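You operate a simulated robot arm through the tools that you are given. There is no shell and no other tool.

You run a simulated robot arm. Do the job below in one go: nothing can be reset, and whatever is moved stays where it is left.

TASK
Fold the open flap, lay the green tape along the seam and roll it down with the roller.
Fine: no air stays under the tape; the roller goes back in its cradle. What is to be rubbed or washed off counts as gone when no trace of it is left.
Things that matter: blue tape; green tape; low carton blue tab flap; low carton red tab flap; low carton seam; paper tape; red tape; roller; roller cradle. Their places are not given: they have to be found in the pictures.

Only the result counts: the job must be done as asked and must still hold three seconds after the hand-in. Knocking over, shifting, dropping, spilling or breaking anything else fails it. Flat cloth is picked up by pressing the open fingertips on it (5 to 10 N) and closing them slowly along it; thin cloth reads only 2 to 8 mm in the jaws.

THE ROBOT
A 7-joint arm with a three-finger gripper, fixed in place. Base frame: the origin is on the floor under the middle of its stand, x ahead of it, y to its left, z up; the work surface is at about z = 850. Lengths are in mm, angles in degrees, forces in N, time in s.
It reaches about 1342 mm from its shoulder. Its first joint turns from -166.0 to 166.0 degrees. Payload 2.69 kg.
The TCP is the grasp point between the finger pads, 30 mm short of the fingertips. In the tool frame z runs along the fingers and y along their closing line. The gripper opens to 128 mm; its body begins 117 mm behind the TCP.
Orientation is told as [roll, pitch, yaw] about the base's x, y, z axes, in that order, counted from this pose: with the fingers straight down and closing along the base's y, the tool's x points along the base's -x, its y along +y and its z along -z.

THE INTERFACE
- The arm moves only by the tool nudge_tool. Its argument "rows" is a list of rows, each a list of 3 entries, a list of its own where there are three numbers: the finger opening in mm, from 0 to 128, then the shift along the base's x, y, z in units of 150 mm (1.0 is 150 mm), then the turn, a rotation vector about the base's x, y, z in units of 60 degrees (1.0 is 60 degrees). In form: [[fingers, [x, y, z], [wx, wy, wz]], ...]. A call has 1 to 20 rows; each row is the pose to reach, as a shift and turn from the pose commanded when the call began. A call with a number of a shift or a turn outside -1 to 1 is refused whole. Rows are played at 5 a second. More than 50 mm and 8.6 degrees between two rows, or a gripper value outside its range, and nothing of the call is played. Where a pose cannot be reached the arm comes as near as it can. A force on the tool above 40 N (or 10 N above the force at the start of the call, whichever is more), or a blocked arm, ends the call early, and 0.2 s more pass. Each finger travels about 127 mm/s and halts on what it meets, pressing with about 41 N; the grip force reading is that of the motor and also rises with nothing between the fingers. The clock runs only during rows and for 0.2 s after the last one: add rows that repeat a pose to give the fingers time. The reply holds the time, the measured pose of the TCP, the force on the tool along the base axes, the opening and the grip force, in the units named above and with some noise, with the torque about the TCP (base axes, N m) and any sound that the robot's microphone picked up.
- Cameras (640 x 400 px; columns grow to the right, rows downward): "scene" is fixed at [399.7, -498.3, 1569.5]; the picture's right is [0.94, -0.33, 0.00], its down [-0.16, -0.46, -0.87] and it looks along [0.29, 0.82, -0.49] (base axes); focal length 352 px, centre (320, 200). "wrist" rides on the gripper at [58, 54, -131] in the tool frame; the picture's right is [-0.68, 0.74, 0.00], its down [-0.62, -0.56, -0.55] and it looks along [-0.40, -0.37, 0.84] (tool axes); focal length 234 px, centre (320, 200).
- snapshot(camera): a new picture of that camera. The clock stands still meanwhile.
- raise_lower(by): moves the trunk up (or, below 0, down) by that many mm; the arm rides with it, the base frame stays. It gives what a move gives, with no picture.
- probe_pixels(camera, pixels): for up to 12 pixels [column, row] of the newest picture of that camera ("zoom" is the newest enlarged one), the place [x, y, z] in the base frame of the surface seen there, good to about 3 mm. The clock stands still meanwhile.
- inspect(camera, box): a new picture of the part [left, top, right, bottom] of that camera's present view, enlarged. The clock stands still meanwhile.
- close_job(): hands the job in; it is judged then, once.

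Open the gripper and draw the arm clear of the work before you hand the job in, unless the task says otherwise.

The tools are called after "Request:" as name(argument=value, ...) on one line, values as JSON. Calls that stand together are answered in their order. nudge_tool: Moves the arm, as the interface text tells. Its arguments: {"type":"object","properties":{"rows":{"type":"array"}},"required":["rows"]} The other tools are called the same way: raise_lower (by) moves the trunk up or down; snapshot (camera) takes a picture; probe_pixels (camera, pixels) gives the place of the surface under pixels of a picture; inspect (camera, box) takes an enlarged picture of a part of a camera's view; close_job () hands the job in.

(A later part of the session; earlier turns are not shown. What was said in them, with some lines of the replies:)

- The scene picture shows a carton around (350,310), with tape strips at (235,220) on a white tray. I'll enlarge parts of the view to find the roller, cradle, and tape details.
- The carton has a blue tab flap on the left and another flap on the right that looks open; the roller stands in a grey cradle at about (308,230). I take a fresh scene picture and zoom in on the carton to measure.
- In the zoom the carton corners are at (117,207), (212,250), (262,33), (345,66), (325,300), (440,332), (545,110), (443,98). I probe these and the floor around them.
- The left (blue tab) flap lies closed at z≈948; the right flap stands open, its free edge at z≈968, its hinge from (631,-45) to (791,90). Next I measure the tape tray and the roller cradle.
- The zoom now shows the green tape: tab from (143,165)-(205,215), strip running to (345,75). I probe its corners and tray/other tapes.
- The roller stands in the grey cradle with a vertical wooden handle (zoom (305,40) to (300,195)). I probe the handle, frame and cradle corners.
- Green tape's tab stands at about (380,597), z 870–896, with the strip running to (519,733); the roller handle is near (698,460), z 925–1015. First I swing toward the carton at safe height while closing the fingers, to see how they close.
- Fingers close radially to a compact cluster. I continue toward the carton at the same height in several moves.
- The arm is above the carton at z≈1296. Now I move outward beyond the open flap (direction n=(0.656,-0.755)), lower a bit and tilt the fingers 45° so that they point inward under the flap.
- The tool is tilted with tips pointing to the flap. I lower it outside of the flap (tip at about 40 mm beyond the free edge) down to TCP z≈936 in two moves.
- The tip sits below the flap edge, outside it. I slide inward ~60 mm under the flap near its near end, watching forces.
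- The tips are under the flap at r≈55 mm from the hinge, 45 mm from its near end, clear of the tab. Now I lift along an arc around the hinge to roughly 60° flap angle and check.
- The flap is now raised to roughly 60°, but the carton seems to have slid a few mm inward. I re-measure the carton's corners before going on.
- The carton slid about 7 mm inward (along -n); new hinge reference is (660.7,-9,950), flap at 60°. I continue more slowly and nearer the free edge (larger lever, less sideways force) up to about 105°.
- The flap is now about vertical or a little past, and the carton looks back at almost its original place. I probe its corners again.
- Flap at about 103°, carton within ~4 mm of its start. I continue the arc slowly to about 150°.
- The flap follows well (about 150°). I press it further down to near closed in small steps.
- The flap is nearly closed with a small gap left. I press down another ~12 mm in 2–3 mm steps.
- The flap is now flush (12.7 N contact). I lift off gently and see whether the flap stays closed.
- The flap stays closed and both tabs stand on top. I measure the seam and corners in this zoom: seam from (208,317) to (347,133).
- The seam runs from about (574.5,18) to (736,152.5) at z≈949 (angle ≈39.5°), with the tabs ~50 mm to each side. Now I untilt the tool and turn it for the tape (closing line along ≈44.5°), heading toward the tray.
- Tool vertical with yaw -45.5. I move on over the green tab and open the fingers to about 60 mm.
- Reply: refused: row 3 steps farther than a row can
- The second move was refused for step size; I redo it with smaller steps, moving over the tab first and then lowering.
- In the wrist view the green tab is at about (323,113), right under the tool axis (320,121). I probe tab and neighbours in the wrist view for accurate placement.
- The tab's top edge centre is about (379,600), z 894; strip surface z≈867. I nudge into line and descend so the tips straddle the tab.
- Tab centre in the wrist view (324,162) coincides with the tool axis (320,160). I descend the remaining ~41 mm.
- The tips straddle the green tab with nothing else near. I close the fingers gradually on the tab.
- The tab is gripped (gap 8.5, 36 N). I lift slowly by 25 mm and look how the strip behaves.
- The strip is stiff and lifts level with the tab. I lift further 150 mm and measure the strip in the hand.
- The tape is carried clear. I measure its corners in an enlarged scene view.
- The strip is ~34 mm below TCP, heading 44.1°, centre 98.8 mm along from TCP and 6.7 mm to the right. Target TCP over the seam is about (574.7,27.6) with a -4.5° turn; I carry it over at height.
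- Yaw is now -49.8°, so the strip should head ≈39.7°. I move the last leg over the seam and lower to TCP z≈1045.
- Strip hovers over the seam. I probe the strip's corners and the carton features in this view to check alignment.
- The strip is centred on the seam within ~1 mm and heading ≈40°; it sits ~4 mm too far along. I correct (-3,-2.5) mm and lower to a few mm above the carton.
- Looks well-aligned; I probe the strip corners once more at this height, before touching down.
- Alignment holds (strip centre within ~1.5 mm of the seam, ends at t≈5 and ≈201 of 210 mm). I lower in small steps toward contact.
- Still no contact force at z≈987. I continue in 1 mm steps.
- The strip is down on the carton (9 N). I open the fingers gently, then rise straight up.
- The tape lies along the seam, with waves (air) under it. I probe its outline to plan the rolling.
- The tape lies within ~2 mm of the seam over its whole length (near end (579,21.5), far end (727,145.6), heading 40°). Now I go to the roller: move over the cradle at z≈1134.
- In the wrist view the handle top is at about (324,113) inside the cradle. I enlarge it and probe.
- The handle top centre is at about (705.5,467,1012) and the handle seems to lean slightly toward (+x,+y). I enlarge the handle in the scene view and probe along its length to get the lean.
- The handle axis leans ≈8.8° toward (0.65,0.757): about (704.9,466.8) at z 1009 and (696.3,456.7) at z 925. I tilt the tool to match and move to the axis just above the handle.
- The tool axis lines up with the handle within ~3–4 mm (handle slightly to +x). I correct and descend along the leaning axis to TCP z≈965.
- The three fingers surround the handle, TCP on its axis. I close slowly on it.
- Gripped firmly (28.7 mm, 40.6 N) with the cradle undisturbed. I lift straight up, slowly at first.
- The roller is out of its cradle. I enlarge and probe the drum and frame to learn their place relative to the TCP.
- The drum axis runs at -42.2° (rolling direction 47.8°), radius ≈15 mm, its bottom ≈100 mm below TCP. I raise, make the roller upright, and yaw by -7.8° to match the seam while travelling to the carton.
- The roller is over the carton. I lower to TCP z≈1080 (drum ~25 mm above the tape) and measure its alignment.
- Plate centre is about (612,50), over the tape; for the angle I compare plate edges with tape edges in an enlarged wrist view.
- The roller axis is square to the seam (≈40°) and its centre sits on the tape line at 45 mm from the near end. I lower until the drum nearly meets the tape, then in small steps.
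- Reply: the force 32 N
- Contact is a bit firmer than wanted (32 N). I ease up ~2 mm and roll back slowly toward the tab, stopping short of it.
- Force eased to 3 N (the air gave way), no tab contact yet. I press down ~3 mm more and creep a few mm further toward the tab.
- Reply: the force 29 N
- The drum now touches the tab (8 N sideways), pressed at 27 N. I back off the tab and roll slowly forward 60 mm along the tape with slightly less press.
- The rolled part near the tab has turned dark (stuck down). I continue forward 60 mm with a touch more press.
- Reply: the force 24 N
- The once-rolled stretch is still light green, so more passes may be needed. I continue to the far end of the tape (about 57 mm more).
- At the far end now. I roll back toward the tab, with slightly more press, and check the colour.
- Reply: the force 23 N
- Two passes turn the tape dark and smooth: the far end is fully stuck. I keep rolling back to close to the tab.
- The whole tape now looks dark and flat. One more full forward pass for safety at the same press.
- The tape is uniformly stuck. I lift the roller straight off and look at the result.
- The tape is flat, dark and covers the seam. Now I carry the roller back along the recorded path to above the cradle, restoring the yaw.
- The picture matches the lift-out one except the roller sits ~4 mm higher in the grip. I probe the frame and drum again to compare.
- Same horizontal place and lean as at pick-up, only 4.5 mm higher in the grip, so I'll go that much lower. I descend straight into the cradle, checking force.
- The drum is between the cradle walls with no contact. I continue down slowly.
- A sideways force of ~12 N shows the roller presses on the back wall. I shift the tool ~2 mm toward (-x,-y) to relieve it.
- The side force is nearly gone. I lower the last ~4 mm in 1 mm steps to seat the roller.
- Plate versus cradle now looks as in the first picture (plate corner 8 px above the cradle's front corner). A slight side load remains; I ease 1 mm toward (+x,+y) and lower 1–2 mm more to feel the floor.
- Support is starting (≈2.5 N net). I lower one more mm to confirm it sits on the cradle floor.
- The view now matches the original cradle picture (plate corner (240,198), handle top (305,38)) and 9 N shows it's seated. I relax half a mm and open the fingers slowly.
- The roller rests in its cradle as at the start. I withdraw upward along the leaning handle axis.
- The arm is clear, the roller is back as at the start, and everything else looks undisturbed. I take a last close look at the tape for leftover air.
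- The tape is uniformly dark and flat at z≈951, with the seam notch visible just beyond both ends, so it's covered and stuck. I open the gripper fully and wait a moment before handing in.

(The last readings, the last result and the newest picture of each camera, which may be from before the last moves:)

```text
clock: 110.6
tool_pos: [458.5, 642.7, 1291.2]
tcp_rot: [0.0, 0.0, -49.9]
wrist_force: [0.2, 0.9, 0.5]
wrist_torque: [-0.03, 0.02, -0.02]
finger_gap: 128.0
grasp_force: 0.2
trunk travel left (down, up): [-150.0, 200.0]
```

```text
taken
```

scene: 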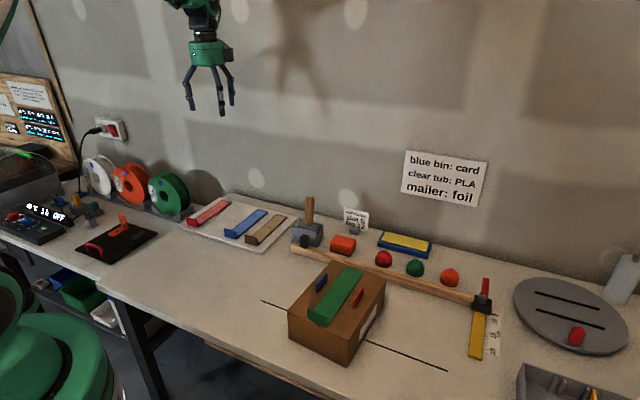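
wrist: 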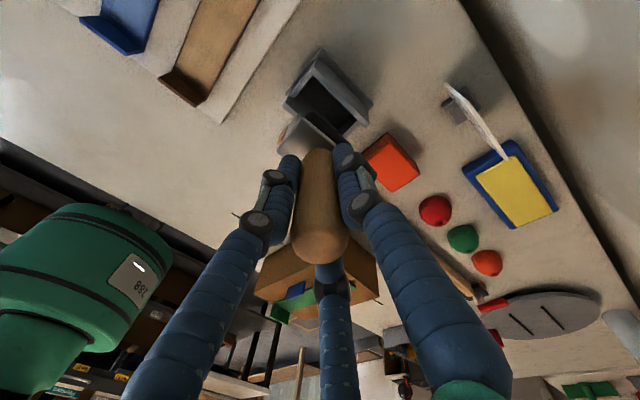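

The last picture shows the flap closed, the green tape stuck along the seam, the roller in its cradle, other items in place, and the arm clear with the gripper open. I hand in the job.

Request:
close_job()

```text
The job is handed in.
```

The open flap is folded shut, the green tape lies along the seam and is rolled down, and the roller is back in its cradle. I've handed the job in; the hand-in returned no verdict.

- **Tape:** It covers the seam along the tape's full length. It is nearly centred at the tab end and up to about 5 mm off centre toward the blue tab at the far end. After rolling it turned evenly dark and flat, with no air visible. The drum could not reach the last few millimetres beside the green tab, but that stretch looks stuck too.
- **Carton:** It slid while I folded the flap. It ended a few millimetres from where it started and turned by about one degree.
- **Roller:** It sits in the cradle as it did in the first picture. It pressed sideways against the cradle wall (about 12 N) while going in, and the cradle did not visibly move.
- **Everything else:** The other tapes and items look untouched in the last picture. The arm is clear with the gripper fully open.
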